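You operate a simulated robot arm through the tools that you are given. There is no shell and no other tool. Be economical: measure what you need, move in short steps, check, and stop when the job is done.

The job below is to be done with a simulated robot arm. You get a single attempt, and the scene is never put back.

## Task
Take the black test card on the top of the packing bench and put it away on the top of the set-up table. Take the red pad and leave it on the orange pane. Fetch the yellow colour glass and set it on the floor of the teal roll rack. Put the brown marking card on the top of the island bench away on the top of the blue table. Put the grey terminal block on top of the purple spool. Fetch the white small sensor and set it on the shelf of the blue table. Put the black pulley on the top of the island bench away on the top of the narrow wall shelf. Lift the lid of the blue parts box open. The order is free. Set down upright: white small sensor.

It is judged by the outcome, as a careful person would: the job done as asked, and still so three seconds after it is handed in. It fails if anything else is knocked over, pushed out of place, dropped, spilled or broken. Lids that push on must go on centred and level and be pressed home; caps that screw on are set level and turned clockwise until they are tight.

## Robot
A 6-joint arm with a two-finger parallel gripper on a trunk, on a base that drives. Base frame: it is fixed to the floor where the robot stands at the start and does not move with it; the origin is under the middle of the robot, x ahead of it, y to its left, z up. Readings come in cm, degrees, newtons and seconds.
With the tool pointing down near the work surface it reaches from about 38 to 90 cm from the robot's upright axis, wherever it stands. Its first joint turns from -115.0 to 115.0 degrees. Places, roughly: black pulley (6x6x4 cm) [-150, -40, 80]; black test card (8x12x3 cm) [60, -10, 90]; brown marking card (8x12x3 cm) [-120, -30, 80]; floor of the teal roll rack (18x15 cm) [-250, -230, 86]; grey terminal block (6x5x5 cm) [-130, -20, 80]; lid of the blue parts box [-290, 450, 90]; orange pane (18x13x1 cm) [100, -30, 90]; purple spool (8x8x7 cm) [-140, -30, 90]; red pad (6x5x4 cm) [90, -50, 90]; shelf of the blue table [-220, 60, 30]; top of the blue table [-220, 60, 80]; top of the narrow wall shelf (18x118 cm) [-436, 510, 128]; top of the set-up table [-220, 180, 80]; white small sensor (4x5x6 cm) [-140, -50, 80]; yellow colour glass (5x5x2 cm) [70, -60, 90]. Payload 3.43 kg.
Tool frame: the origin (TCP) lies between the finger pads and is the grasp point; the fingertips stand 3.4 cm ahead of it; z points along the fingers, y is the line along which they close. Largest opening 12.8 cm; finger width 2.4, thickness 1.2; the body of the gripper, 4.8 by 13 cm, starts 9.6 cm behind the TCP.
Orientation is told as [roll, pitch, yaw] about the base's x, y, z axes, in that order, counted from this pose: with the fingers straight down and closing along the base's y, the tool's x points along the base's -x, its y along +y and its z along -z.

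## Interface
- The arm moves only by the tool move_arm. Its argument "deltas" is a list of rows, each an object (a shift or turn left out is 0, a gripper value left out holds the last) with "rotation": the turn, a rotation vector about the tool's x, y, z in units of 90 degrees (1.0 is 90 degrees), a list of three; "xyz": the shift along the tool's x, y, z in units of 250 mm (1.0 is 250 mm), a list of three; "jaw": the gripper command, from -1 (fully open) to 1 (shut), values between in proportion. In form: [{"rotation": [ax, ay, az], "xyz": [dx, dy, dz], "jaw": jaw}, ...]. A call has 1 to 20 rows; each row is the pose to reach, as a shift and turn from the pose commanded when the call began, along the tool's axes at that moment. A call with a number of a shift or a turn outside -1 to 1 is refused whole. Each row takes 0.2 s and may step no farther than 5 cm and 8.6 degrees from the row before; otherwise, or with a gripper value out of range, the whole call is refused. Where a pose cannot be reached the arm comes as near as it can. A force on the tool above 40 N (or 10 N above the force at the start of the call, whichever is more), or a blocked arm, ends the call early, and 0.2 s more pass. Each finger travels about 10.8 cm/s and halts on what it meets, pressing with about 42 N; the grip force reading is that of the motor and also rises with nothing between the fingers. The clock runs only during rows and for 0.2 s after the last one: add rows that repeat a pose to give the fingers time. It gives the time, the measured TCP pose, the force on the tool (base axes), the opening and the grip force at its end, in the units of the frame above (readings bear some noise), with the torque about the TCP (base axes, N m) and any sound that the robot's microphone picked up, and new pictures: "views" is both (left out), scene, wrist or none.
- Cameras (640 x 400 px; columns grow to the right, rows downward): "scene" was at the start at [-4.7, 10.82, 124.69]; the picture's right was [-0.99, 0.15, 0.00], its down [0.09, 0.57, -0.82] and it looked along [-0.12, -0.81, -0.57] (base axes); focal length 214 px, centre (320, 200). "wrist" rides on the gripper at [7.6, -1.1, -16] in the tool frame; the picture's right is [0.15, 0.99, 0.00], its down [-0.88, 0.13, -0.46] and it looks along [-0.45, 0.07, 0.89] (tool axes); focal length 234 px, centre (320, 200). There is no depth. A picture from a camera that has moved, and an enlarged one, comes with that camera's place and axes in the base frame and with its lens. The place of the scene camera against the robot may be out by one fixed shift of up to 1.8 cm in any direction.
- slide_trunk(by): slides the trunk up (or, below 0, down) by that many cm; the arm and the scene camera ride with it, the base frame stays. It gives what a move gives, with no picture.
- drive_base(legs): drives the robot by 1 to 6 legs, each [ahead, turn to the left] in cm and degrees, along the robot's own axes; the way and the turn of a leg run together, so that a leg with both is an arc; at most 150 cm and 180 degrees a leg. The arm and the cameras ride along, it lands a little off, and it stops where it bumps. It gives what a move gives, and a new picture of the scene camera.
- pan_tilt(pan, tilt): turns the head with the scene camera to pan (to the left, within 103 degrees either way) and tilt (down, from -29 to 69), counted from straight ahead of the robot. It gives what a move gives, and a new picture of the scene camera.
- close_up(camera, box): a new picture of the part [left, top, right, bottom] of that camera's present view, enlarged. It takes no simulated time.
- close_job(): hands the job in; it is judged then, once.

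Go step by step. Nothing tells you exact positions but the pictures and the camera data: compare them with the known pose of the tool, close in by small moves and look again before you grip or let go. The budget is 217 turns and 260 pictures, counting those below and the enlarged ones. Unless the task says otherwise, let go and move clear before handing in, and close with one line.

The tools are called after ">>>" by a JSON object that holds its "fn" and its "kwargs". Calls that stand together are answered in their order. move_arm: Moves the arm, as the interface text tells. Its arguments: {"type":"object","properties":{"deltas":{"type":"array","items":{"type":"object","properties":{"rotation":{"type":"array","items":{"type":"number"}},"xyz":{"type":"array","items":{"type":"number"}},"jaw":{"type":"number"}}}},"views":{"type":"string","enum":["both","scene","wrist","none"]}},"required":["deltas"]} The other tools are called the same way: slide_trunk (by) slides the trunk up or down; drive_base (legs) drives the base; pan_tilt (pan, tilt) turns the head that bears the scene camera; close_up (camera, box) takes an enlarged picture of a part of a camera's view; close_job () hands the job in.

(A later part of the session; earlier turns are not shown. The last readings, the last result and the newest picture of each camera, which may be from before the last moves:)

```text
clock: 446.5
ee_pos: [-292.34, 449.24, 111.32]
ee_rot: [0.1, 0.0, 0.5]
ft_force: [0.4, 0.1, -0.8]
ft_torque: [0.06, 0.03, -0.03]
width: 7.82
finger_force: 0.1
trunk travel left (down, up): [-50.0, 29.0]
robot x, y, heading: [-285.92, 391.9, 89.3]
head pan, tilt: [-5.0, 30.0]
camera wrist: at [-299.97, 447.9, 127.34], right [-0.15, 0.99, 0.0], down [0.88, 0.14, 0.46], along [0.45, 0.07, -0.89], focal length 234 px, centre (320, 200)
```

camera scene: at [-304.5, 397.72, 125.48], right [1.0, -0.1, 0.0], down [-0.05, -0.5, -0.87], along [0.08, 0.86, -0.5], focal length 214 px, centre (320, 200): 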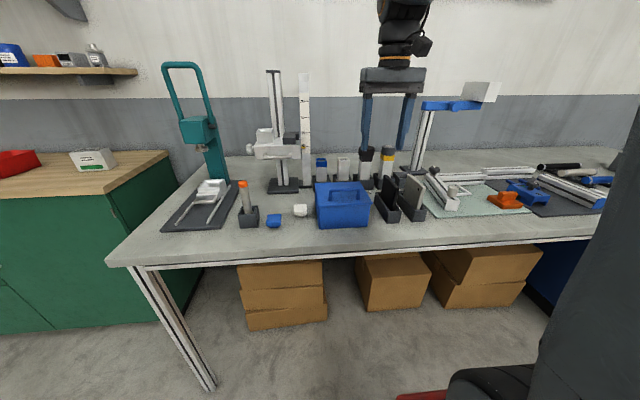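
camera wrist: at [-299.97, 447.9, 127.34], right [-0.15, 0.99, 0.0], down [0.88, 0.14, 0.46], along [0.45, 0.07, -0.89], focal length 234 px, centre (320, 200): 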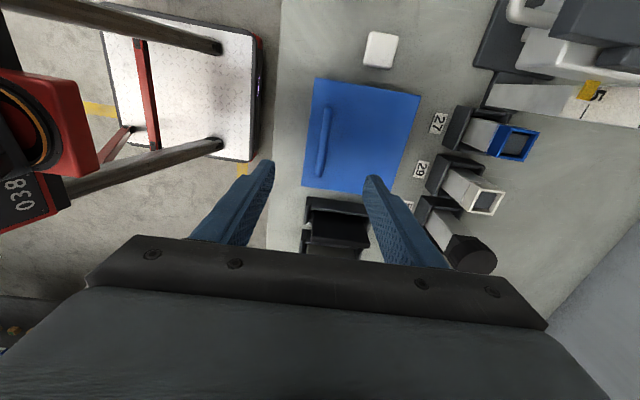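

The handle is right below the tool (centre ≈(-292.6,449.4)); hinge line at y≈462. I lower so the bar is between the fingertips.

>>> {"fn": "move_arm", "kwargs": {"deltas": [{"xyz": [0.008, 0.006, 0.15], "rotation": [0, 0, -0.028]}, {"xyz": [0.008, 0.006, 0.3], "rotation": [0, 0, -0.028]}, {"xyz": [0.008, 0.006, 0.48], "rotation": [0, 0, -0.028]}, {"xyz": [0.008, 0.006, 0.48], "rotation": [0, 0, -0.028]}], "views": "both"}}

>>> {"fn": "close_up", "kwargs": {"camera": "scene", "box": [290, 130, 400, 240]}}

```text
clock: 447.5
ee_pos: [-293.01, 448.66, 99.17]
ee_rot: [0.0, 0.0, 3.2]
ft_force: [1.2, 0.3, 0.8]
ft_torque: [0.01, -0.01, -0.02]
width: 7.83
finger_force: 0.1
trunk travel left (down, up): [-50.0, 29.0]
robot x, y, heading: [-285.84, 391.86, 89.5]
head pan, tilt: [-5.0, 30.0]
camera scene: at [-304.49, 397.71, 125.48], right [1.0, -0.1, 0.0], down [-0.05, -0.5, -0.87], along [0.09, 0.86, -0.5], focal length 214 px, centre (320, 200)
camera wrist: at [-300.41, 447.12, 115.23], right [-0.2, 0.98, 0.0], down [0.87, 0.18, 0.46], along [0.45, 0.09, -0.89], focal length 234 px, centre (320, 200)
```

scene: 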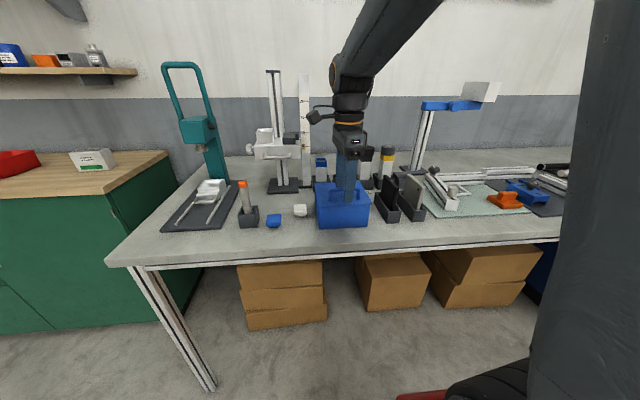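
wrist: 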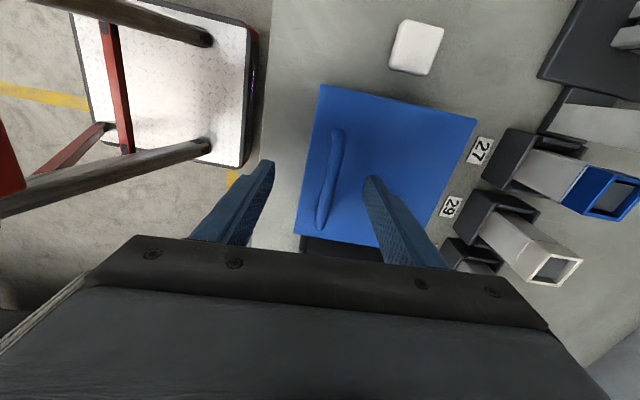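

```text
3.64 times, centred on (345, 185) of scene
camera zoom: at [-304.49, 397.71, 125.48], right [1.0, -0.1, 0.0], down [-0.05, -0.5, -0.87], along [0.09, 0.86, -0.5], focal length 780 px, centre (229, 254)
```

zoom: 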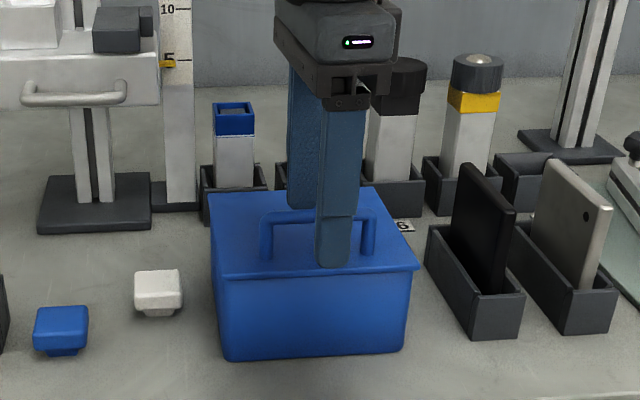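

The bar is 1 cm toward +y. I correct and lower to TCP z≈96.5.

>>> {"fn": "move_arm", "kwargs": {"deltas": [{"xyz": [0, 0.04, 0.04]}, {"xyz": [0, 0.04, 0.1]}, {"xyz": [0, 0.04, 0.1]}], "views": "both"}}

>>> {"fn": "close_up", "kwargs": {"camera": "scene", "box": [300, 160, 390, 240]}}

```text
clock: 448.3
ee_pos: [-292.9, 449.97, 97.08]
ee_rot: [0.2, -0.1, 3.1]
ft_force: [0.1, -1.4, 19.1]
ft_torque: [0.76, 0.08, 0.03]
width: 7.73
finger_force: 0.0
trunk travel left (down, up): [-50.0, 29.0]
robot x, y, heading: [-285.85, 391.6, 89.2]
head pan, tilt: [-5.0, 30.0]
camera scene: at [-304.49, 397.64, 125.5], right [1.0, -0.1, 0.0], down [-0.05, -0.5, -0.87], along [0.08, 0.86, -0.5], focal length 214 px, centre (320, 200)
camera wrist: at [-300.35, 448.39, 113.03], right [-0.2, 0.98, 0.0], down [0.87, 0.18, 0.46], along [0.45, 0.09, -0.89], focal length 234 px, centre (320, 200)
```

scene: 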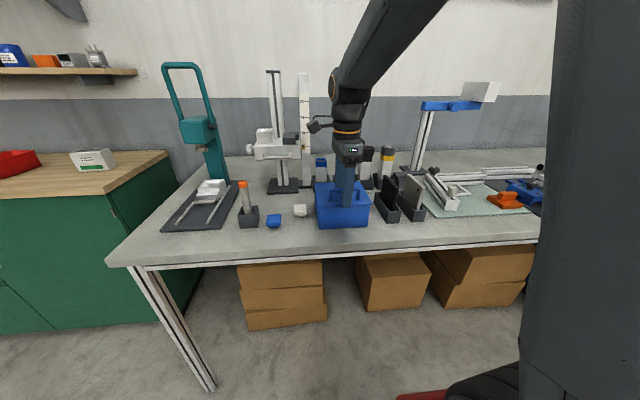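
wrist: 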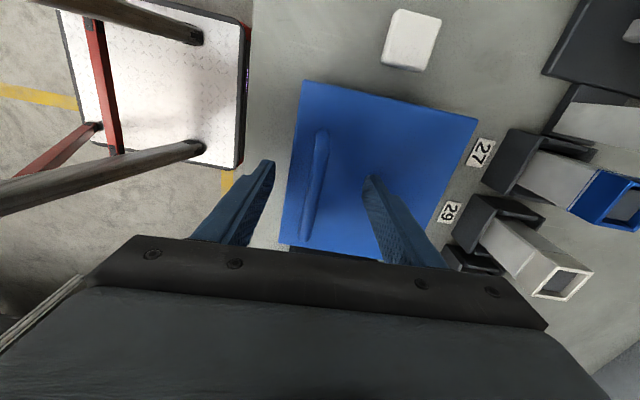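

```text
5.00 times, centred on (345, 200) of scene
camera zoom: at [-304.49, 397.64, 125.5], right [1.0, -0.1, 0.0], down [-0.05, -0.5, -0.87], along [0.08, 0.86, -0.5], focal length 1072 px, centre (195, 200)
```

zoom: 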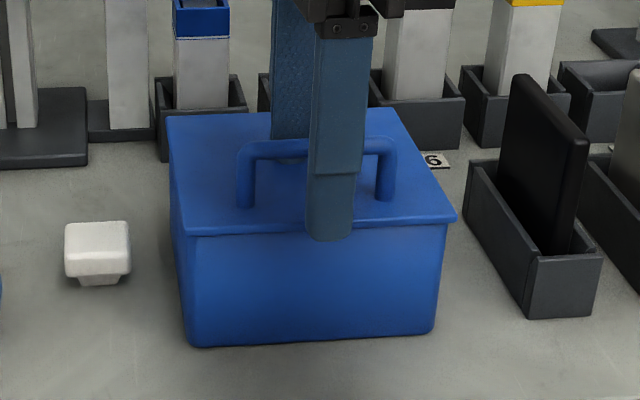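

The lid surface is at z≈93.7. I raise 1.2 cm, centre on the bar and grip it.

>>> {"fn": "move_arm", "kwargs": {"deltas": [{"xyz": [0, 0, -0.05]}, {"xyz": [0, -0.02, -0.05]}, {"xyz": [0, -0.02, -0.05], "jaw": 0.5}, {"xyz": [0, -0.02, -0.05], "jaw": 1}, {"xyz": [0, -0.02, -0.05], "jaw": 1}, {"xyz": [0, -0.02, -0.05], "jaw": 1}, {"xyz": [0, -0.02, -0.05], "jaw": 1}], "views": "wrist"}}

>>> {"fn": "close_up", "kwargs": {"camera": "scene", "box": [300, 160, 390, 240]}}

```text
clock: 449.9
ee_pos: [-292.49, 449.5, 98.3]
ee_rot: [0.0, 0.0, 3.1]
ft_force: [-0.3, -10.0, 2.4]
ft_torque: [-0.12, 0.0, -1.13]
width: 1.16
finger_force: 44.9
trunk travel left (down, up): [-50.0, 29.0]
robot x, y, heading: [-286.08, 391.72, 89.2]
head pan, tilt: [-5.0, 30.0]
camera wrist: at [-300.14, 447.97, 114.24], right [-0.2, 0.98, 0.0], down [0.87, 0.18, 0.46], along [0.45, 0.09, -0.89], focal length 234 px, centre (320, 200)
```

wrist: 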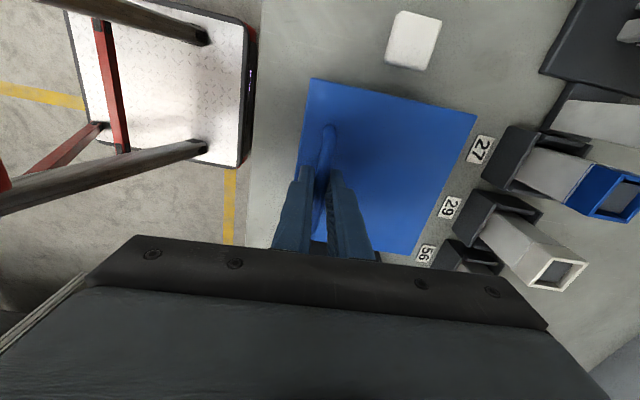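

```text
5.00 times, centred on (345, 200) of scene
camera zoom: at [-304.49, 397.66, 125.48], right [1.0, -0.1, 0.0], down [-0.05, -0.5, -0.87], along [0.09, 0.86, -0.5], focal length 1072 px, centre (195, 200)
```

zoom: 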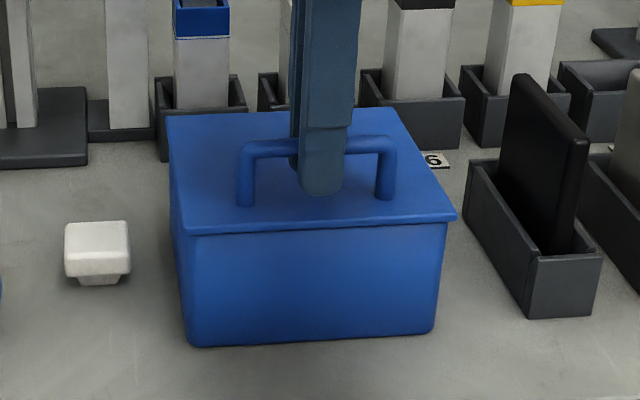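

Bar gripped. I lift along the lid's arc to about 30° and check.

>>> {"fn": "move_arm", "kwargs": {"deltas": [{"xyz": [0, 0.01, -0.043]}, {"xyz": [0, 0.027, -0.086]}, {"xyz": [0, 0.046, -0.127]}, {"xyz": [0, 0.069, -0.167]}, {"xyz": [0, 0.095, -0.204]}, {"xyz": [0, 0.124, -0.239]}], "views": "none"}}

>>> {"fn": "close_up", "kwargs": {"camera": "scene", "box": [300, 140, 400, 240]}}

```text
clock: 451.3
ee_pos: [-292.55, 453.13, 104.05]
ee_rot: [0.1, 0.0, 3.1]
ft_force: [7.8, 21.0, -24.1]
ft_torque: [0.25, -0.85, -1.12]
width: 1.13
finger_force: 44.3
trunk travel left (down, up): [-50.0, 29.0]
robot x, y, heading: [-285.69, 391.58, 89.5]
head pan, tilt: [-5.0, 30.0]
```

```text
4.00 times, centred on (350, 190) of scene
camera zoom: at [-304.46, 397.94, 125.45], right [1.0, -0.1, 0.0], down [-0.05, -0.5, -0.87], along [0.09, 0.86, -0.5], focal length 858 px, centre (200, 240)
```

zoom: 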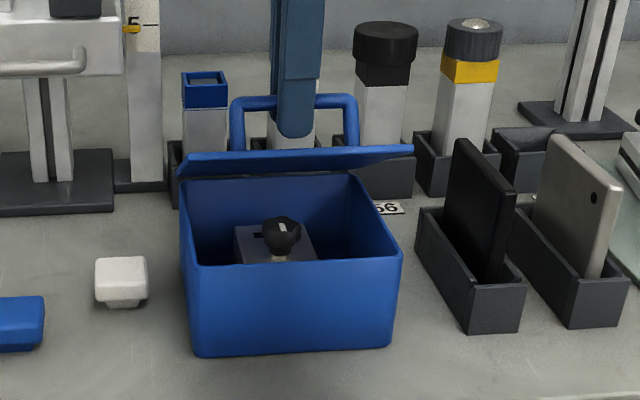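

The lid opens; the force points toward the hinge, so my radius is slightly large. I continue with a tighter arc to 60°.

>>> {"fn": "move_arm", "kwargs": {"deltas": [{"xyz": [0, 0.015, 0.014]}, {"xyz": [0, 0.047, -0.018]}, {"xyz": [0, 0.079, -0.045]}, {"xyz": [0, 0.115, -0.07]}, {"xyz": [0, 0.152, -0.092]}, {"xyz": [0, 0.192, -0.11]}, {"xyz": [0, 0.232, -0.126]}], "views": "none"}}

>>> {"fn": "close_up", "kwargs": {"camera": "scene", "box": [300, 130, 400, 230]}}

```text
clock: 452.9
ee_pos: [-292.72, 458.78, 107.07]
ee_rot: [-0.2, -0.1, 3.1]
ft_force: [28.4, 6.3, -25.2]
ft_torque: [0.11, -0.5, -1.1]
width: 1.16
finger_force: 44.9
trunk travel left (down, up): [-50.0, 29.0]
robot x, y, heading: [-285.44, 391.96, 89.4]
head pan, tilt: [-5.0, 30.0]
```

```text
4.00 times, centred on (350, 180) of scene
camera zoom: at [-304.33, 397.86, 125.48], right [1.0, -0.1, 0.0], down [-0.05, -0.5, -0.87], along [0.09, 0.86, -0.5], focal length 858 px, centre (200, 280)
```

zoom: 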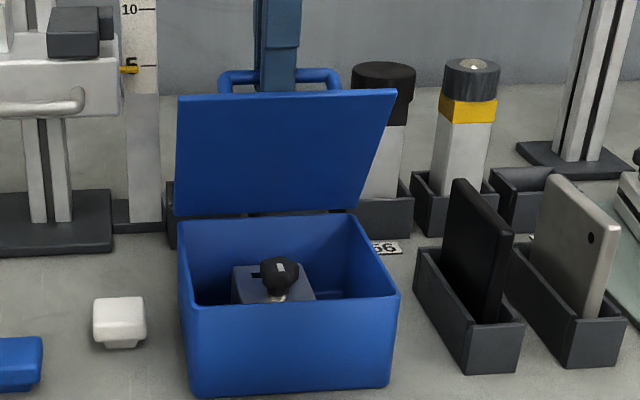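

About 60° open. I correct a small sideways drift and continue to about 95°.

>>> {"fn": "move_arm", "kwargs": {"deltas": [{"xyz": [-0.02, 0.01, 0.012]}, {"xyz": [-0.022, 0.05, 0.0]}, {"xyz": [-0.024, 0.088, -0.008]}, {"xyz": [-0.026, 0.13, -0.011]}, {"xyz": [-0.028, 0.172, -0.012]}, {"xyz": [-0.03, 0.215, -0.008]}, {"xyz": [-0.032, 0.256, 0.0]}], "views": "none"}}

>>> {"fn": "close_up", "kwargs": {"camera": "scene", "box": [290, 110, 410, 230]}}

```text
clock: 454.5
ee_pos: [-292.92, 465.22, 107.26]
ee_rot: [0.0, 0.0, 3.0]
ft_force: [-8.2, 0.0, -1.3]
ft_torque: [0.03, -0.1, -1.05]
width: 1.14
finger_force: 44.8
trunk travel left (down, up): [-50.0, 29.0]
robot x, y, heading: [-286.04, 391.17, 89.6]
head pan, tilt: [-5.0, 30.0]
```

```text
3.33 times, centred on (350, 170) of scene
camera zoom: at [-304.51, 397.72, 125.47], right [1.0, -0.1, 0.0], down [-0.05, -0.5, -0.87], along [0.09, 0.86, -0.5], focal length 715 px, centre (220, 300)
```

zoom: 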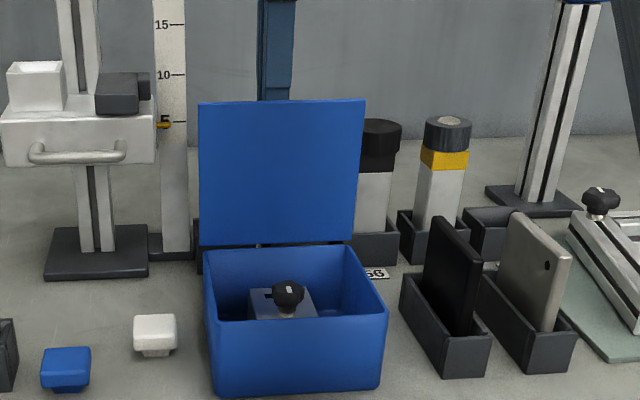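

Around 90°. I push about 7° further so it rests past vertical, watching the force.

>>> {"fn": "move_arm", "kwargs": {"deltas": [{"xyz": [0.004, 0.03, 0.004]}, {"xyz": [0.008, 0.06, 0.012]}, {"xyz": [0.008, 0.06, 0.012]}], "views": "wrist"}}

>>> {"fn": "close_up", "kwargs": {"camera": "scene", "box": [290, 110, 410, 230]}}

```text
clock: 455.3
ee_pos: [-292.68, 466.6, 106.76]
ee_rot: [-0.2, -0.1, 3.0]
ft_force: [0.8, -6.2, -12.0]
ft_torque: [-0.08, -0.13, -1.13]
width: 1.1
finger_force: 44.3
trunk travel left (down, up): [-50.0, 29.0]
robot x, y, heading: [-285.99, 391.59, 89.2]
head pan, tilt: [-5.0, 30.0]
camera wrist: at [-300.33, 465.12, 122.73], right [-0.2, 0.98, 0.0], down [0.87, 0.18, 0.46], along [0.45, 0.09, -0.89], focal length 234 px, centre (320, 200)
```

wrist: 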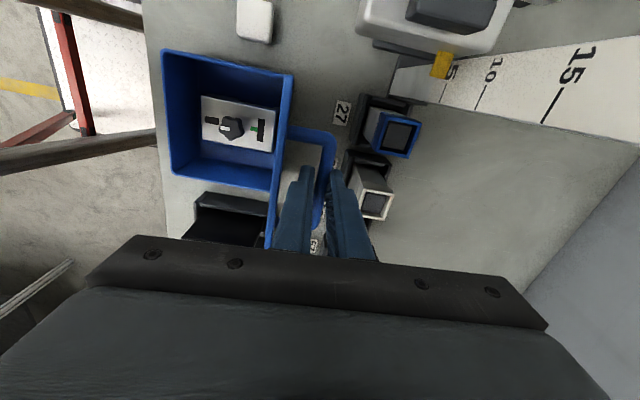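

```text
3.33 times, centred on (350, 170) of scene
camera zoom: at [-304.46, 397.75, 125.47], right [1.0, -0.1, 0.0], down [-0.05, -0.5, -0.87], along [0.09, 0.86, -0.5], focal length 715 px, centre (220, 300)
```

zoom: 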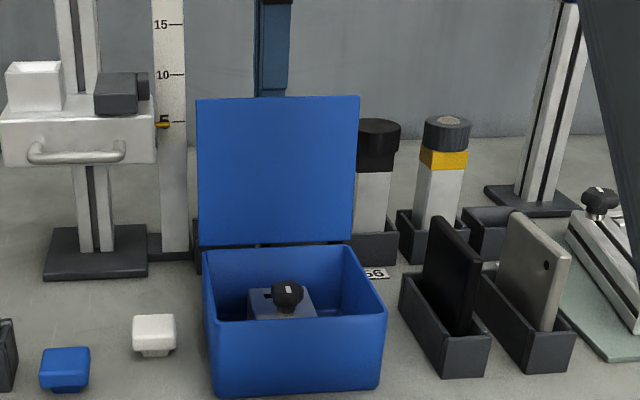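

Slightly past vertical. I open the jaw narrowly and slide up off the handle.

>>> {"fn": "move_arm", "kwargs": {"deltas": [{"jaw": 0.72}, {"jaw": 0.62}, {"jaw": 0.62}, {"xyz": [0, 0, -0.04], "jaw": 0.62}, {"xyz": [0, 0, -0.12]}, {"xyz": [0, 0, -0.25]}, {"xyz": [0, 0, -0.4]}], "views": "wrist"}}

>>> {"fn": "close_up", "kwargs": {"camera": "scene", "box": [290, 110, 410, 230]}}

```text
clock: 456.9
ee_pos: [-292.72, 466.74, 116.99]
ee_rot: [0.0, -0.1, 3.1]
ft_force: [0.1, -0.4, -0.1]
ft_torque: [0.02, 0.01, 0.02]
width: 2.43
finger_force: 0.1
trunk travel left (down, up): [-50.0, 29.0]
robot x, y, heading: [-285.56, 391.72, 89.5]
head pan, tilt: [-5.0, 30.0]
camera wrist: at [-300.39, 465.14, 133.03], right [-0.2, 0.98, 0.0], down [0.87, 0.18, 0.46], along [0.45, 0.09, -0.89], focal length 234 px, centre (320, 200)
```

wrist: 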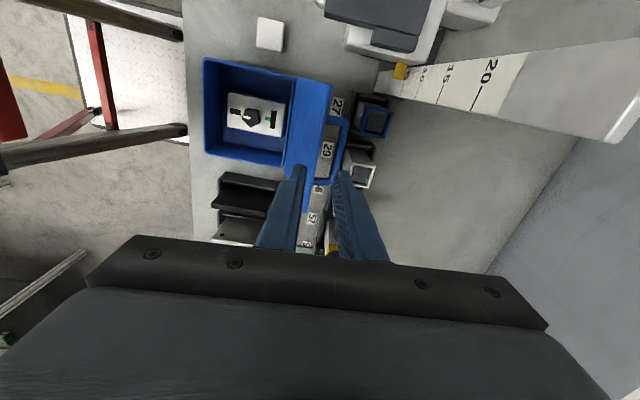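

```text
3.33 times, centred on (350, 170) of scene
camera zoom: at [-304.47, 397.73, 125.48], right [1.0, -0.1, 0.0], down [-0.05, -0.5, -0.87], along [0.09, 0.86, -0.5], focal length 715 px, centre (220, 300)
```

zoom: 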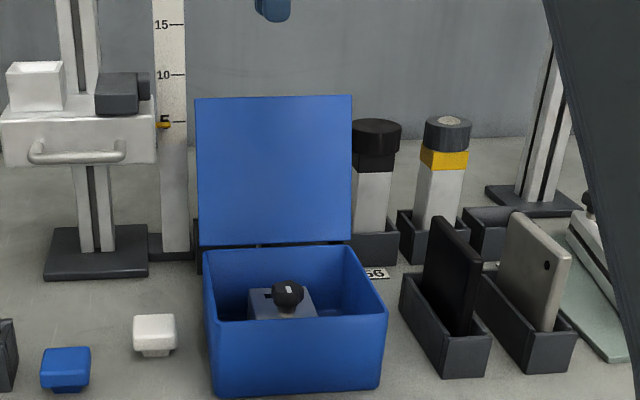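

The lid stays open by itself. Now the last job, the black test card: I raise and retract the arm, then drive round the north corridor to the packing bench.

>>> {"fn": "move_arm", "kwargs": {"deltas": [{"xyz": [0, 0, -0.16]}, {"xyz": [0, -0.16, -0.2]}, {"xyz": [0, -0.35, -0.2]}, {"xyz": [0, -0.54, -0.2]}, {"xyz": [0, -0.72, -0.2]}], "views": "none"}}

>>> {"fn": "drive_base", "kwargs": {"legs": [[-8, 0], [0, -89], [130, 0]]}}

>>> {"fn": "pan_tilt", "kwargs": {"pan": 0, "tilt": 20}}

```text
clock: 458.1
ee_pos: [-291.9, 448.56, 121.96]
ee_rot: [-0.2, -0.1, 3.2]
ft_force: [-0.8, 0.9, -0.5]
ft_torque: [-0.08, 0.0, 0.01]
width: 2.44
finger_force: 0.1
trunk travel left (down, up): [-50.0, 29.0]
robot x, y, heading: [-285.42, 392.24, 89.3]
head pan, tilt: [-5.0, 30.0]
```

```text
clock: 469.0
ee_pos: [-101.76, 385.97, 121.94]
ee_rot: [0.1, -0.1, -88.4]
ft_force: [0.2, 0.0, 0.5]
ft_torque: [0.01, -0.01, 0.01]
width: 2.44
finger_force: 0.1
trunk travel left (down, up): [-50.0, 29.0]
robot x, y, heading: [-158.81, 381.35, -2.0]
head pan, tilt: [-5.0, 30.0]
camera scene: at [-152.36, 399.93, 125.48], right [-0.12, -0.99, 0.0], down [-0.5, 0.06, -0.87], along [0.86, -0.11, -0.5], focal length 214 px, centre (320, 200)
```

scene: 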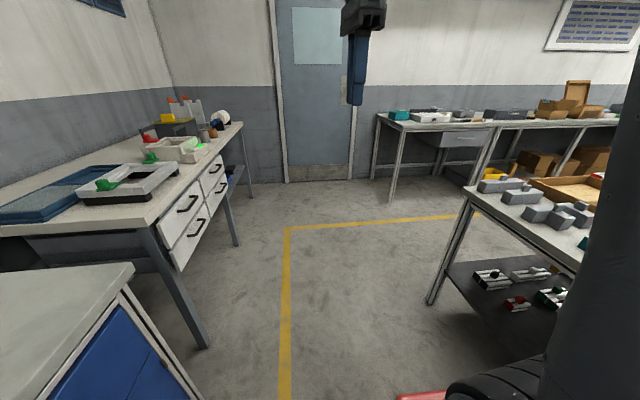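

```text
clock: 469.7
ee_pos: [-101.76, 385.92, 121.81]
ee_rot: [0.0, -0.1, -88.3]
ft_force: [-0.5, -0.2, 0.3]
ft_torque: [0.01, 0.01, -0.02]
width: 2.42
finger_force: 0.0
trunk travel left (down, up): [-50.0, 29.0]
robot x, y, heading: [-158.64, 381.43, -1.9]
head pan, tilt: [0.0, 20.0]
camera scene: at [-152.03, 400.71, 127.08], right [-0.04, -1.0, 0.0], down [-0.34, 0.01, -0.94], along [0.94, -0.04, -0.34], focal length 214 px, centre (320, 200)
```

scene: 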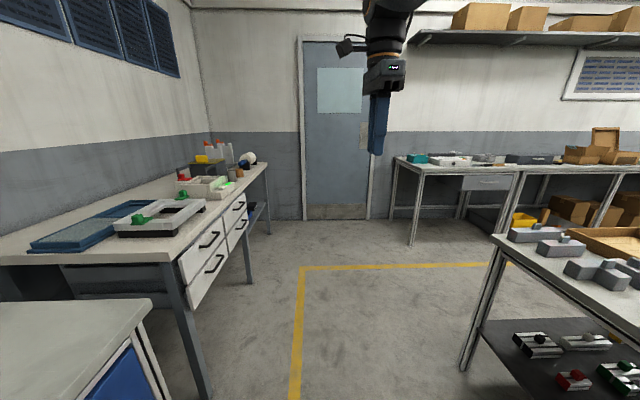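

The corridor leads to the east aisle. I drive on and down the aisle to the packing bench.

>>> {"fn": "drive_base", "kwargs": {"legs": [[142, 1], [0, -89], [150, 0], [150, 0]]}}

```text
clock: 494.8
ee_pos: [12.64, 16.93, 121.98]
ee_rot: [-0.1, -0.1, -172.5]
ft_force: [0.4, 0.0, 0.1]
ft_torque: [-0.03, -0.01, -0.03]
width: 2.45
finger_force: 0.0
trunk travel left (down, up): [-50.0, 29.0]
robot x, y, heading: [2.23, 73.16, -86.3]
head pan, tilt: [0.0, 20.0]
camera scene: at [22.1, 68.5, 127.09], right [-1.0, -0.07, 0.0], down [-0.02, 0.34, -0.94], along [0.06, -0.94, -0.34], focal length 214 px, centre (320, 200)
```

scene: 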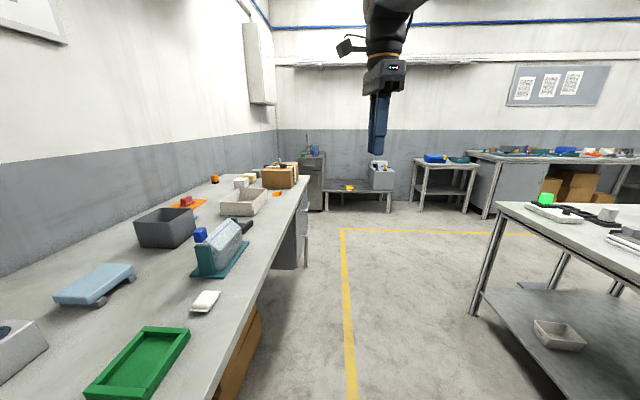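

Good. I go on 80 cm and turn to face the bench.

>>> {"fn": "drive_base", "kwargs": {"legs": [[80, 0], [0, 86]]}}

>>> {"fn": "pan_tilt", "kwargs": {"pan": -10, "tilt": 40}}

```text
clock: 502.9
ee_pos: [64.13, 2.35, 121.88]
ee_rot: [0.0, -0.1, -82.8]
ft_force: [-0.4, 0.2, 0.3]
ft_torque: [-0.01, 0.03, -0.03]
width: 2.43
finger_force: 0.2
trunk travel left (down, up): [-50.0, 29.0]
robot x, y, heading: [7.67, -7.72, 3.3]
head pan, tilt: [0.0, 20.0]
camera scene: at [12.69, 12.21, 127.09], right [0.06, -1.0, 0.0], down [-0.34, -0.02, -0.94], along [0.94, 0.06, -0.34], focal length 214 px, centre (320, 200)
```

scene: 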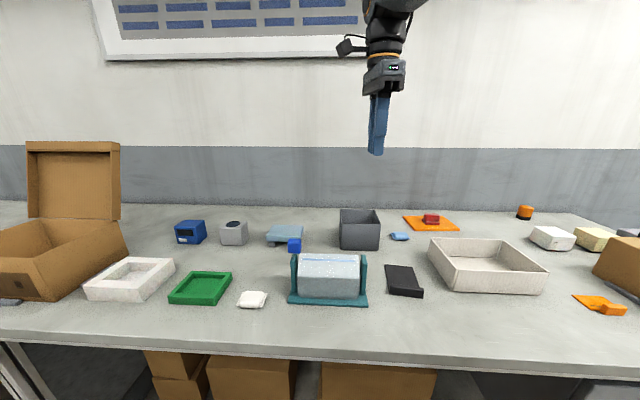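

```text
clock: 503.8
ee_pos: [64.22, 2.49, 121.94]
ee_rot: [-0.1, -0.1, -82.8]
ft_force: [-0.8, -0.1, -0.2]
ft_torque: [-0.02, 0.0, -0.01]
width: 2.44
finger_force: 0.0
trunk travel left (down, up): [-50.0, 29.0]
robot x, y, heading: [7.88, -8.06, 3.5]
head pan, tilt: [-10.0, 40.0]
camera scene: at [11.84, 10.68, 123.95], right [-0.11, -0.99, 0.0], down [-0.64, 0.07, -0.77], along [0.76, -0.09, -0.64], focal length 214 px, centre (320, 200)
```

scene: 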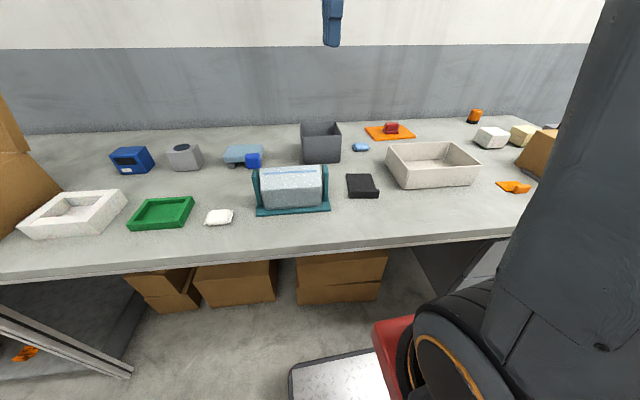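

The black card lies between the teal rack and the cardboard tray. I rotate the jaw to close along y and come above its lip.

>>> {"fn": "move_arm", "kwargs": {"deltas": [{"rotation": [0, 0, -0.084], "xyz": [-0.02, -0.03, 0.05]}, {"rotation": [0, 0, -0.168], "xyz": [-0.04, -0.06, 0.1]}, {"rotation": [0, 0, -0.252], "xyz": [-0.06, -0.09, 0.15]}, {"rotation": [0, 0, -0.336], "xyz": [-0.08, -0.12, 0.2]}, {"rotation": [0, 0, -0.42], "xyz": [-0.1, -0.15, 0.25]}, {"rotation": [0, 0, -0.504], "xyz": [-0.12, -0.18, 0.32]}, {"rotation": [0, 0, -0.588], "xyz": [-0.14, -0.21, 0.39]}, {"rotation": [0, 0, -0.672], "xyz": [-0.16, -0.24, 0.46]}, {"rotation": [0, 0, -0.756], "xyz": [-0.18, -0.27, 0.53]}, {"rotation": [0, 0, -0.84], "xyz": [-0.2, -0.29, 0.6]}, {"rotation": [0, 0, -0.92], "xyz": [-0.223, -0.31, 0.64], "jaw": -0.56}, {"rotation": [0, 0, -0.92], "xyz": [-0.223, -0.31, 0.64], "jaw": -0.56}, {"rotation": [0, 0, -0.92], "xyz": [-0.223, -0.31, 0.64], "jaw": -0.56}], "views": "wrist"}}

```text
clock: 506.6
ee_pos: [56.98, -4.31, 105.99]
ee_rot: [-0.1, 0.0, 0.1]
ft_force: [-0.5, 0.1, 0.3]
ft_torque: [0.02, 0.01, 0.01]
width: 9.98
finger_force: 0.0
trunk travel left (down, up): [-50.0, 29.0]
robot x, y, heading: [7.57, -8.18, 3.2]
head pan, tilt: [-10.0, 40.0]
camera wrist: at [49.43, -5.53, 121.93], right [-0.15, 0.99, 0.0], down [0.88, 0.13, 0.46], along [0.45, 0.07, -0.89], focal length 234 px, centre (320, 200)
```

wrist: 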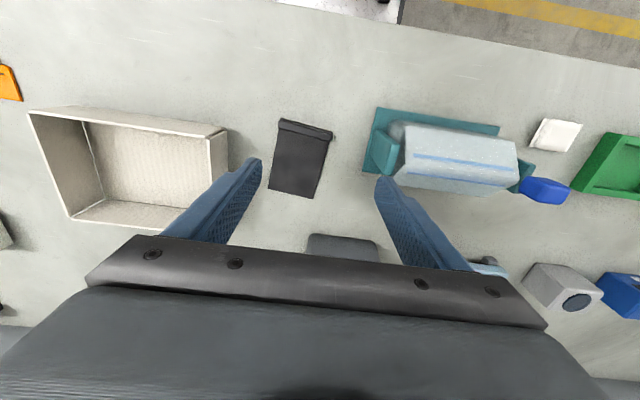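

>>> {"fn": "move_arm", "kwargs": {"deltas": [{"xyz": [0.042, -0.092, 0.1], "rotation": [0, 0, 0.061]}, {"xyz": [0.042, -0.092, 0.28], "rotation": [0, 0, 0.061]}, {"xyz": [0.042, -0.092, 0.46], "rotation": [0, 0, 0.061]}, {"xyz": [0.042, -0.092, 0.55], "rotation": [0, 0, 0.061]}, {"xyz": [0.042, -0.092, 0.55], "rotation": [0, 0, 0.061]}], "views": "wrist"}}

>>> {"fn": "close_up", "kwargs": {"camera": "wrist", "box": [220, 100, 420, 225]}}

```text
clock: 507.8
ee_pos: [56.06, -6.23, 92.35]
ee_rot: [-0.2, 0.0, -5.4]
ft_force: [-0.2, 0.1, 0.2]
ft_torque: [0.01, -0.02, -0.02]
width: 9.94
finger_force: 0.0
trunk travel left (down, up): [-50.0, 29.0]
robot x, y, heading: [8.06, -7.88, 3.6]
head pan, tilt: [-10.0, 40.0]
camera wrist: at [48.33, -6.7, 108.3], right [-0.05, 1.0, 0.0], down [0.89, 0.05, 0.46], along [0.46, 0.02, -0.89], focal length 234 px, centre (320, 200)
```

wrist: 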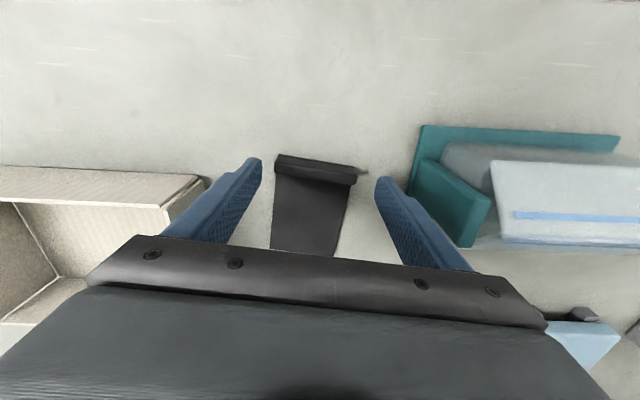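

```text
3.20 times, centred on (320, 162) of wrist
camera zoom: at [48.33, -6.7, 108.3], right [-0.05, 1.0, 0.0], down [0.89, 0.05, 0.46], along [0.46, 0.02, -0.89], focal length 749 px, centre (320, 320)
```

zoom: 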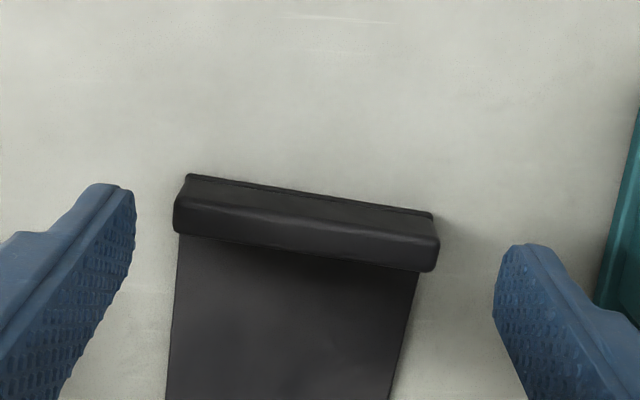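

>>> {"fn": "move_arm", "kwargs": {"deltas": [{"xyz": [0, -0.016, 0.07]}, {"xyz": [0, -0.016, 0.138]}, {"xyz": [0, -0.016, 0.138]}, {"xyz": [0, -0.016, 0.138], "jaw": 0}, {"xyz": [0, -0.016, 0.138], "jaw": 1}, {"xyz": [0, -0.016, 0.138], "jaw": 1}, {"xyz": [0, -0.016, 0.138], "jaw": 1}], "views": "wrist"}}

>>> {"fn": "move_arm", "kwargs": {"deltas": [{"xyz": [0, 0, -0.1]}, {"xyz": [0, 0, -0.28]}, {"xyz": [0, 0, -0.46]}, {"xyz": [0, 0, -0.64]}, {"xyz": [0, 0, -0.8]}], "views": "both"}}

```text
clock: 509.4
ee_pos: [55.86, -6.64, 88.76]
ee_rot: [-0.1, -0.1, -5.5]
ft_force: [-0.6, 0.1, 0.3]
ft_torque: [0.0, 0.03, -0.02]
width: 7.9
finger_force: 42.3
trunk travel left (down, up): [-50.0, 29.0]
robot x, y, heading: [8.06, -7.93, 3.3]
head pan, tilt: [-10.0, 40.0]
camera wrist: at [48.14, -6.99, 104.79], right [-0.05, 1.0, 0.0], down [0.89, 0.05, 0.46], along [0.46, 0.02, -0.89], focal length 234 px, centre (320, 200)
```

wrist: 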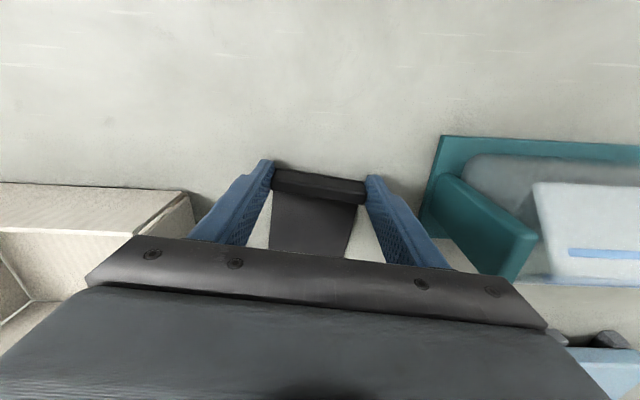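

```text
clock: 510.6
ee_pos: [55.81, -7.21, 108.84]
ee_rot: [-0.2, 0.0, -5.5]
ft_force: [1.2, 0.8, -0.7]
ft_torque: [0.01, 0.09, 0.01]
width: 7.91
finger_force: 42.3
trunk travel left (down, up): [-50.0, 29.0]
robot x, y, heading: [8.03, -7.79, 3.4]
head pan, tilt: [-10.0, 40.0]
camera scene: at [11.86, 10.68, 123.94], right [-0.11, -0.99, 0.0], down [-0.64, 0.07, -0.77], along [0.76, -0.09, -0.64], focal length 214 px, centre (320, 200)
camera wrist: at [48.07, -7.54, 124.85], right [-0.05, 1.0, 0.0], down [0.89, 0.05, 0.46], along [0.45, 0.02, -0.89], focal length 234 px, centre (320, 200)
```

scene: 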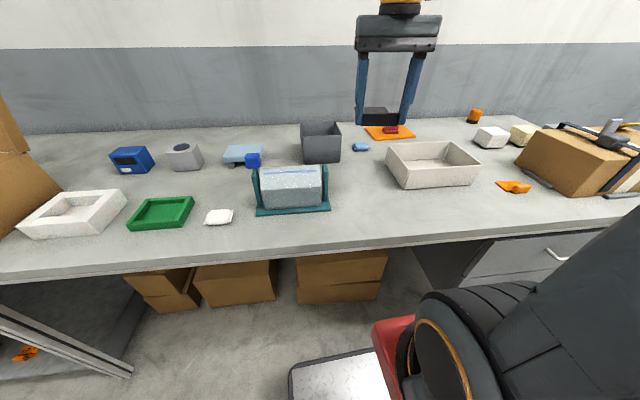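
wrist: 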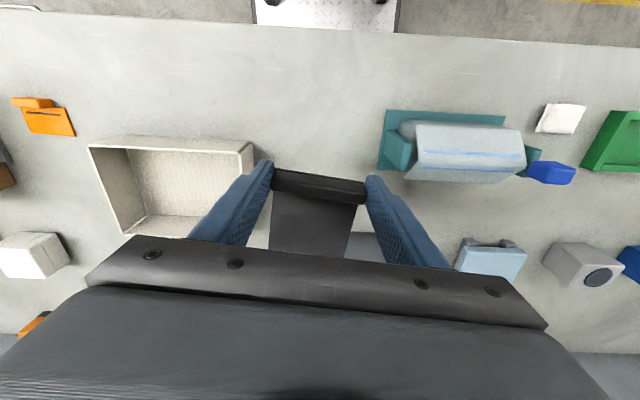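

The black card is held. I drive the known southern route to the west aisle and up to the set-up table.

>>> {"fn": "drive_base", "kwargs": {"legs": [[-32, 0], [0, -93], [112, 0], [0, -90], [145, 0], [140, 0]]}}

```text
clock: 539.4
ee_pos: [-358.44, -146.26, 108.8]
ee_rot: [-0.2, 0.0, 175.1]
ft_force: [-0.4, 1.0, 0.0]
ft_torque: [-0.03, -0.04, -0.03]
width: 7.95
finger_force: 42.0
trunk travel left (down, up): [-50.0, 29.0]
robot x, y, heading: [-310.38, -145.43, -176.0]
head pan, tilt: [-10.0, 40.0]
camera scene: at [-314.33, -163.58, 123.94], right [0.1, 0.99, 0.0], down [0.64, -0.07, -0.77], along [-0.76, 0.08, -0.64], focal length 214 px, centre (320, 200)
```

scene: 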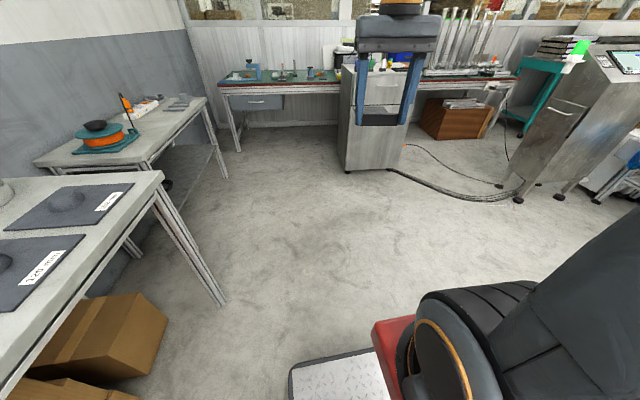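

>>> {"fn": "drive_base", "kwargs": {"legs": [[0, -94], [150, 0], [150, 0]]}}

>>> {"fn": "pan_tilt", "kwargs": {"pan": -15, "tilt": 30}}

```text
clock: 557.9
ee_pos: [-303.43, 203.04, 108.82]
ee_rot: [-0.2, -0.1, 81.2]
ft_force: [-0.2, 0.2, -1.5]
ft_torque: [-0.06, 0.03, 0.01]
width: 7.9
finger_force: 42.2
trunk travel left (down, up): [-50.0, 29.0]
robot x, y, heading: [-305.33, 155.15, 90.3]
head pan, tilt: [-10.0, 40.0]
camera scene: at [-323.61, 160.32, 123.94], right [0.99, -0.17, 0.0], down [-0.11, -0.63, -0.77], along [0.13, 0.75, -0.64], focal length 214 px, centre (320, 200)
```

scene: 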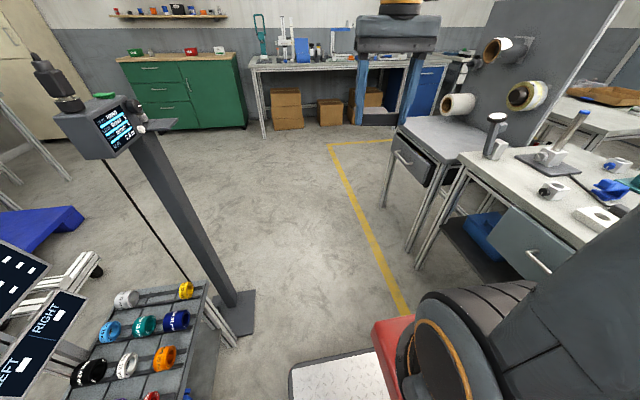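

```text
clock: 558.6
ee_pos: [-303.27, 203.04, 108.78]
ee_rot: [-0.1, 0.0, 81.1]
ft_force: [0.0, 0.2, -0.8]
ft_torque: [-0.03, 0.02, -0.02]
width: 7.91
finger_force: 41.7
trunk travel left (down, up): [-50.0, 29.0]
robot x, y, heading: [-305.64, 155.38, 89.9]
head pan, tilt: [-15.0, 30.0]
camera scene: at [-322.75, 160.68, 125.47], right [0.97, -0.26, 0.0], down [-0.13, -0.48, -0.87], along [0.22, 0.84, -0.5], focal length 214 px, centre (320, 200)
```

scene: 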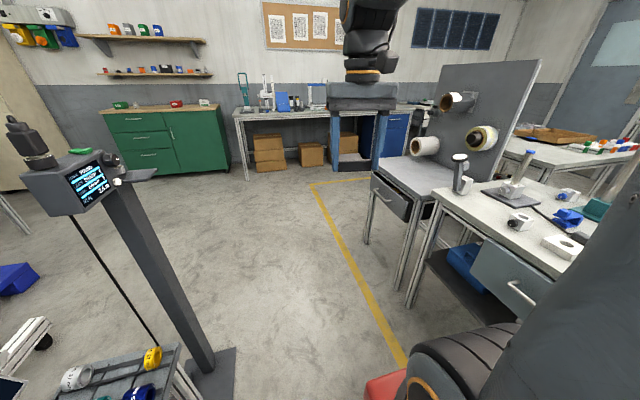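

I can see the open blue box and the pulley from here. I raise slightly and turn to face the set-up table.

>>> {"fn": "slide_trunk", "kwargs": {"by": 12}}

>>> {"fn": "drive_base", "kwargs": {"legs": [[-5, 0], [0, -90]]}}

>>> {"fn": "pan_tilt", "kwargs": {"pan": 0, "tilt": 38}}

```text
clock: 560.1
ee_pos: [-303.26, 203.14, 120.82]
ee_rot: [-0.1, -0.1, 81.3]
ft_force: [-0.1, 0.0, -0.8]
ft_torque: [-0.03, 0.01, 0.01]
width: 7.94
finger_force: 42.0
trunk travel left (down, up): [-62.0, 17.0]
robot x, y, heading: [-305.24, 155.59, 90.4]
head pan, tilt: [-15.0, 30.0]
```

```text
clock: 565.0
ee_pos: [-257.97, 145.1, 120.83]
ee_rot: [-0.1, -0.1, -12.6]
ft_force: [-0.4, 0.2, -1.0]
ft_torque: [0.0, 0.02, 0.02]
width: 7.93
finger_force: 42.0
trunk travel left (down, up): [-62.0, 17.0]
robot x, y, heading: [-305.21, 150.35, -3.6]
head pan, tilt: [-15.0, 30.0]
camera scene: at [-302.39, 167.45, 137.48], right [-0.32, -0.95, 0.0], down [-0.47, 0.16, -0.87], along [0.82, -0.28, -0.5], focal length 214 px, centre (320, 200)
```

scene: 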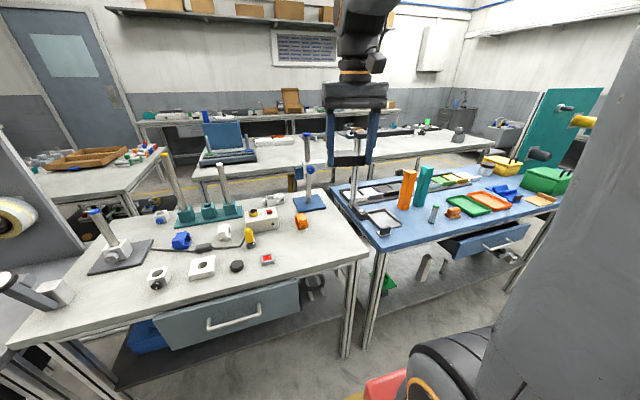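

```text
clock: 565.8
ee_pos: [-257.98, 145.05, 120.9]
ee_rot: [-0.1, 0.0, -12.5]
ft_force: [0.5, -0.3, -1.6]
ft_torque: [0.0, 0.03, -0.02]
width: 7.9
finger_force: 42.1
trunk travel left (down, up): [-62.0, 17.0]
robot x, y, heading: [-305.44, 150.35, -3.3]
head pan, tilt: [0.0, 38.0]
camera scene: at [-302.35, 169.79, 136.25], right [-0.06, -1.0, 0.0], down [-0.61, 0.04, -0.79], along [0.79, -0.05, -0.62], focal length 214 px, centre (320, 200)
```

scene: 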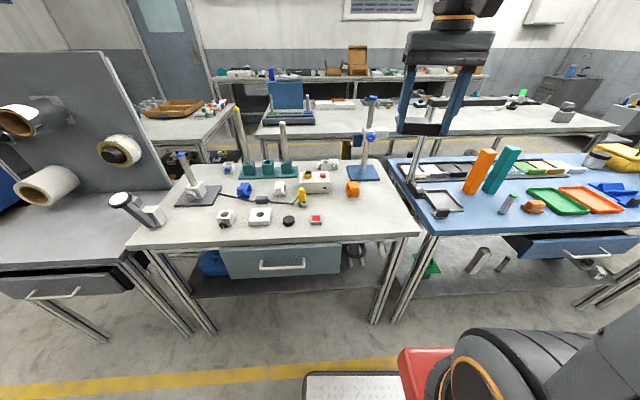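

There's a free patch at the table's front right, around (-244,145). I move the card over it and lower.

>>> {"fn": "move_arm", "kwargs": {"deltas": [{"xyz": [-0.12, 0.04, 0.06], "rotation": [0, 0, -0.045]}, {"xyz": [-0.24, 0.08, 0.12], "rotation": [0, 0, -0.09]}, {"xyz": [-0.354, 0.12, 0.2], "rotation": [0, 0, -0.135]}, {"xyz": [-0.354, 0.12, 0.38], "rotation": [0, 0, -0.135]}, {"xyz": [-0.354, 0.12, 0.56], "rotation": [0, 0, -0.135]}, {"xyz": [-0.354, 0.12, 0.74], "rotation": [0, 0, -0.135]}, {"xyz": [-0.354, 0.12, 0.9], "rotation": [0, 0, -0.135]}, {"xyz": [-0.354, 0.12, 0.9], "rotation": [0, 0, -0.135]}], "views": "both"}}

>>> {"fn": "close_up", "kwargs": {"camera": "scene", "box": [280, 130, 440, 260]}}

```text
clock: 567.6
ee_pos: [-248.81, 145.82, 98.12]
ee_rot: [-0.1, 0.0, -0.4]
ft_force: [0.1, 0.4, -1.2]
ft_torque: [0.02, 0.01, -0.02]
width: 7.91
finger_force: 42.0
trunk travel left (down, up): [-62.0, 17.0]
robot x, y, heading: [-305.04, 150.64, -3.5]
head pan, tilt: [0.0, 38.0]
camera scene: at [-302.35, 169.79, 136.24], right [-0.06, -1.0, 0.0], down [-0.61, 0.04, -0.79], along [0.79, -0.05, -0.62], focal length 214 px, centre (320, 200)
camera wrist: at [-256.35, 144.79, 114.1], right [-0.14, 0.99, 0.0], down [0.88, 0.12, 0.46], along [0.45, 0.06, -0.89], focal length 234 px, centre (320, 200)
```

scene: 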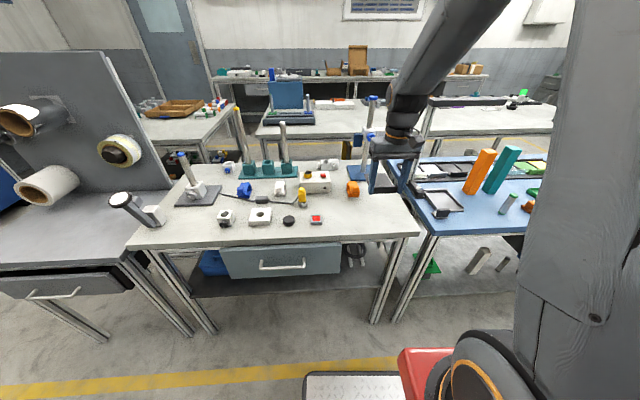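
wrist: 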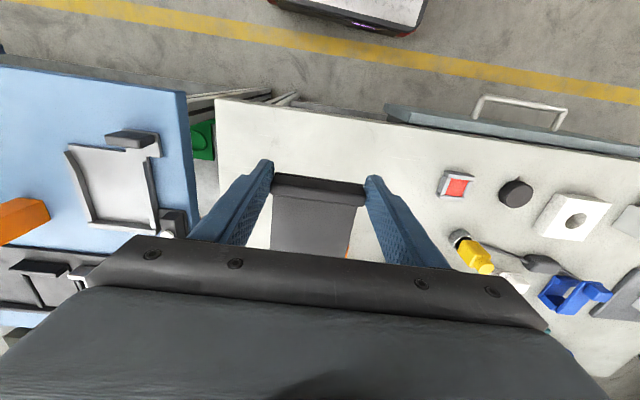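

```text
3.08 times, centred on (360, 195) of scene
camera zoom: at [-302.35, 169.79, 136.24], right [-0.06, -1.0, 0.0], down [-0.61, 0.04, -0.79], along [0.79, -0.05, -0.62], focal length 660 px, centre (197, 215)
```

zoom: 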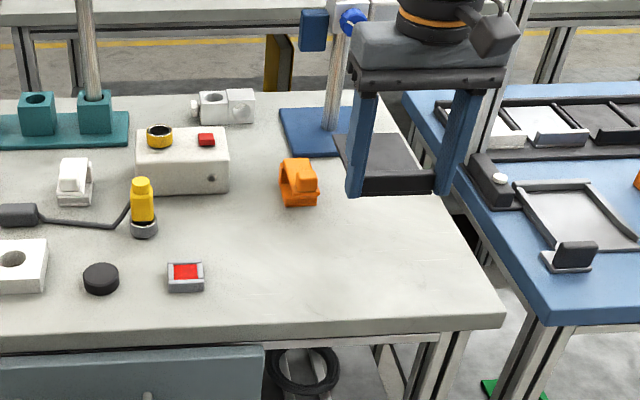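

Edges: table front x≈-252.8, south y≈132; orange item near (-234,152). I shift 3 cm toward −y and lower.

>>> {"fn": "move_arm", "kwargs": {"deltas": [{"xyz": [0, -0.12, 0.05]}, {"xyz": [0, -0.12, 0.2]}, {"xyz": [0, -0.12, 0.36]}, {"xyz": [0, -0.12, 0.36]}], "views": "none"}}

>>> {"fn": "close_up", "kwargs": {"camera": "scene", "box": [300, 150, 430, 250]}}

```text
clock: 568.6
ee_pos: [-248.52, 142.99, 89.18]
ee_rot: [-0.1, -0.1, -0.5]
ft_force: [-0.4, -0.8, -0.4]
ft_torque: [0.02, 0.01, 0.02]
width: 7.92
finger_force: 42.0
trunk travel left (down, up): [-62.0, 17.0]
robot x, y, heading: [-305.28, 150.28, -3.5]
head pan, tilt: [0.0, 38.0]
```

```text
4.00 times, centred on (365, 200) of scene
camera zoom: at [-302.35, 169.79, 136.24], right [-0.06, -1.0, 0.0], down [-0.61, 0.04, -0.79], along [0.79, -0.05, -0.62], focal length 858 px, centre (140, 200)
```

zoom: 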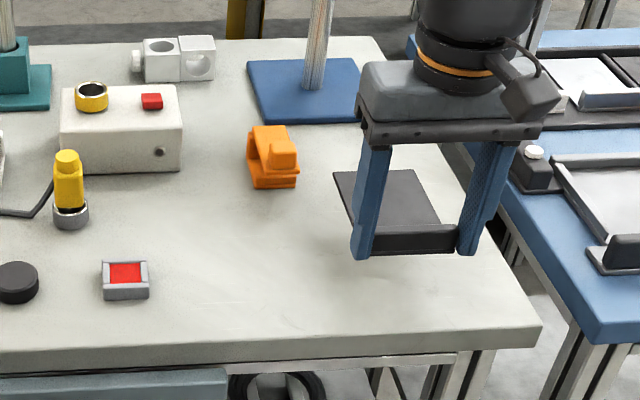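

>>> {"fn": "move_arm", "kwargs": {"deltas": [{"xyz": [0, 0, 0.04]}, {"xyz": [0, 0, 0.08]}, {"xyz": [0, 0, 0.11]}, {"xyz": [0, 0, 0.11]}], "views": "none"}}

>>> {"fn": "move_arm", "kwargs": {"deltas": [{"xyz": [0, 0, 0.01]}, {"xyz": [0, 0, 0.02]}, {"xyz": [0, 0, 0.02]}], "views": "none"}}

```text
clock: 569.6
ee_pos: [-248.57, 143.08, 86.55]
ee_rot: [-0.1, 0.1, -0.4]
ft_force: [0.5, 0.2, -0.8]
ft_torque: [0.02, 0.03, 0.03]
width: 7.9
finger_force: 42.0
trunk travel left (down, up): [-62.0, 17.0]
robot x, y, heading: [-305.48, 150.35, -4.0]
head pan, tilt: [0.0, 38.0]
```

```text
clock: 570.4
ee_pos: [-248.62, 143.09, 86.06]
ee_rot: [-0.1, -0.1, -0.5]
ft_force: [0.9, 0.6, -0.9]
ft_torque: [-0.02, 0.03, 0.02]
width: 7.91
finger_force: 42.0
trunk travel left (down, up): [-62.0, 17.0]
robot x, y, heading: [-305.51, 150.64, -3.6]
head pan, tilt: [0.0, 38.0]
```

>>> {"fn": "move_arm", "kwargs": {"deltas": [{"xyz": [0, 0, 0.008]}, {"xyz": [0, 0, 0.014]}, {"xyz": [0, 0, 0.014]}], "views": "none"}}

>>> {"fn": "close_up", "kwargs": {"camera": "scene", "box": [330, 170, 420, 240]}}

```text
clock: 571.2
ee_pos: [-248.64, 143.13, 85.8]
ee_rot: [-0.2, 0.0, -0.3]
ft_force: [-1.0, -0.5, -1.2]
ft_torque: [0.0, 0.04, 0.01]
width: 7.96
finger_force: 41.8
trunk travel left (down, up): [-62.0, 17.0]
robot x, y, heading: [-305.68, 150.25, -3.8]
head pan, tilt: [0.0, 38.0]
```

```text
5.71 times, centred on (375, 205) of scene
camera zoom: at [-302.34, 169.79, 136.24], right [-0.06, -1.0, 0.0], down [-0.61, 0.04, -0.79], along [0.79, -0.05, -0.62], focal length 1226 px, centre (6, 171)
```

zoom: 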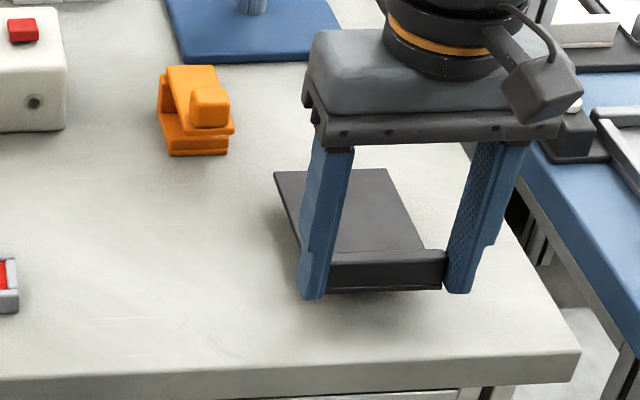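

Close above the table; I continue in small steps.

>>> {"fn": "move_arm", "kwargs": {"deltas": [{"xyz": [0, 0, 0.012]}, {"xyz": [0, 0, 0.024]}, {"xyz": [0, 0, 0.024]}], "views": "none"}}

>>> {"fn": "move_arm", "kwargs": {"deltas": [{"xyz": [0, 0, 0.008]}, {"xyz": [0, 0, 0.016]}, {"xyz": [0, 0, 0.016]}], "views": "none"}}

```text
clock: 572.0
ee_pos: [-248.7, 143.19, 85.14]
ee_rot: [-0.1, 0.0, -0.5]
ft_force: [0.1, -0.1, -0.3]
ft_torque: [0.0, 0.02, -0.01]
width: 7.9
finger_force: 42.0
trunk travel left (down, up): [-62.0, 17.0]
robot x, y, heading: [-305.77, 150.54, -3.6]
head pan, tilt: [0.0, 38.0]
```

```text
clock: 572.8
ee_pos: [-248.52, 143.03, 84.72]
ee_rot: [-0.1, 0.0, -0.4]
ft_force: [-0.1, 0.3, -0.5]
ft_torque: [0.01, 0.05, 0.01]
width: 7.91
finger_force: 41.9
trunk travel left (down, up): [-62.0, 17.0]
robot x, y, heading: [-305.27, 150.59, -3.8]
head pan, tilt: [0.0, 38.0]
```

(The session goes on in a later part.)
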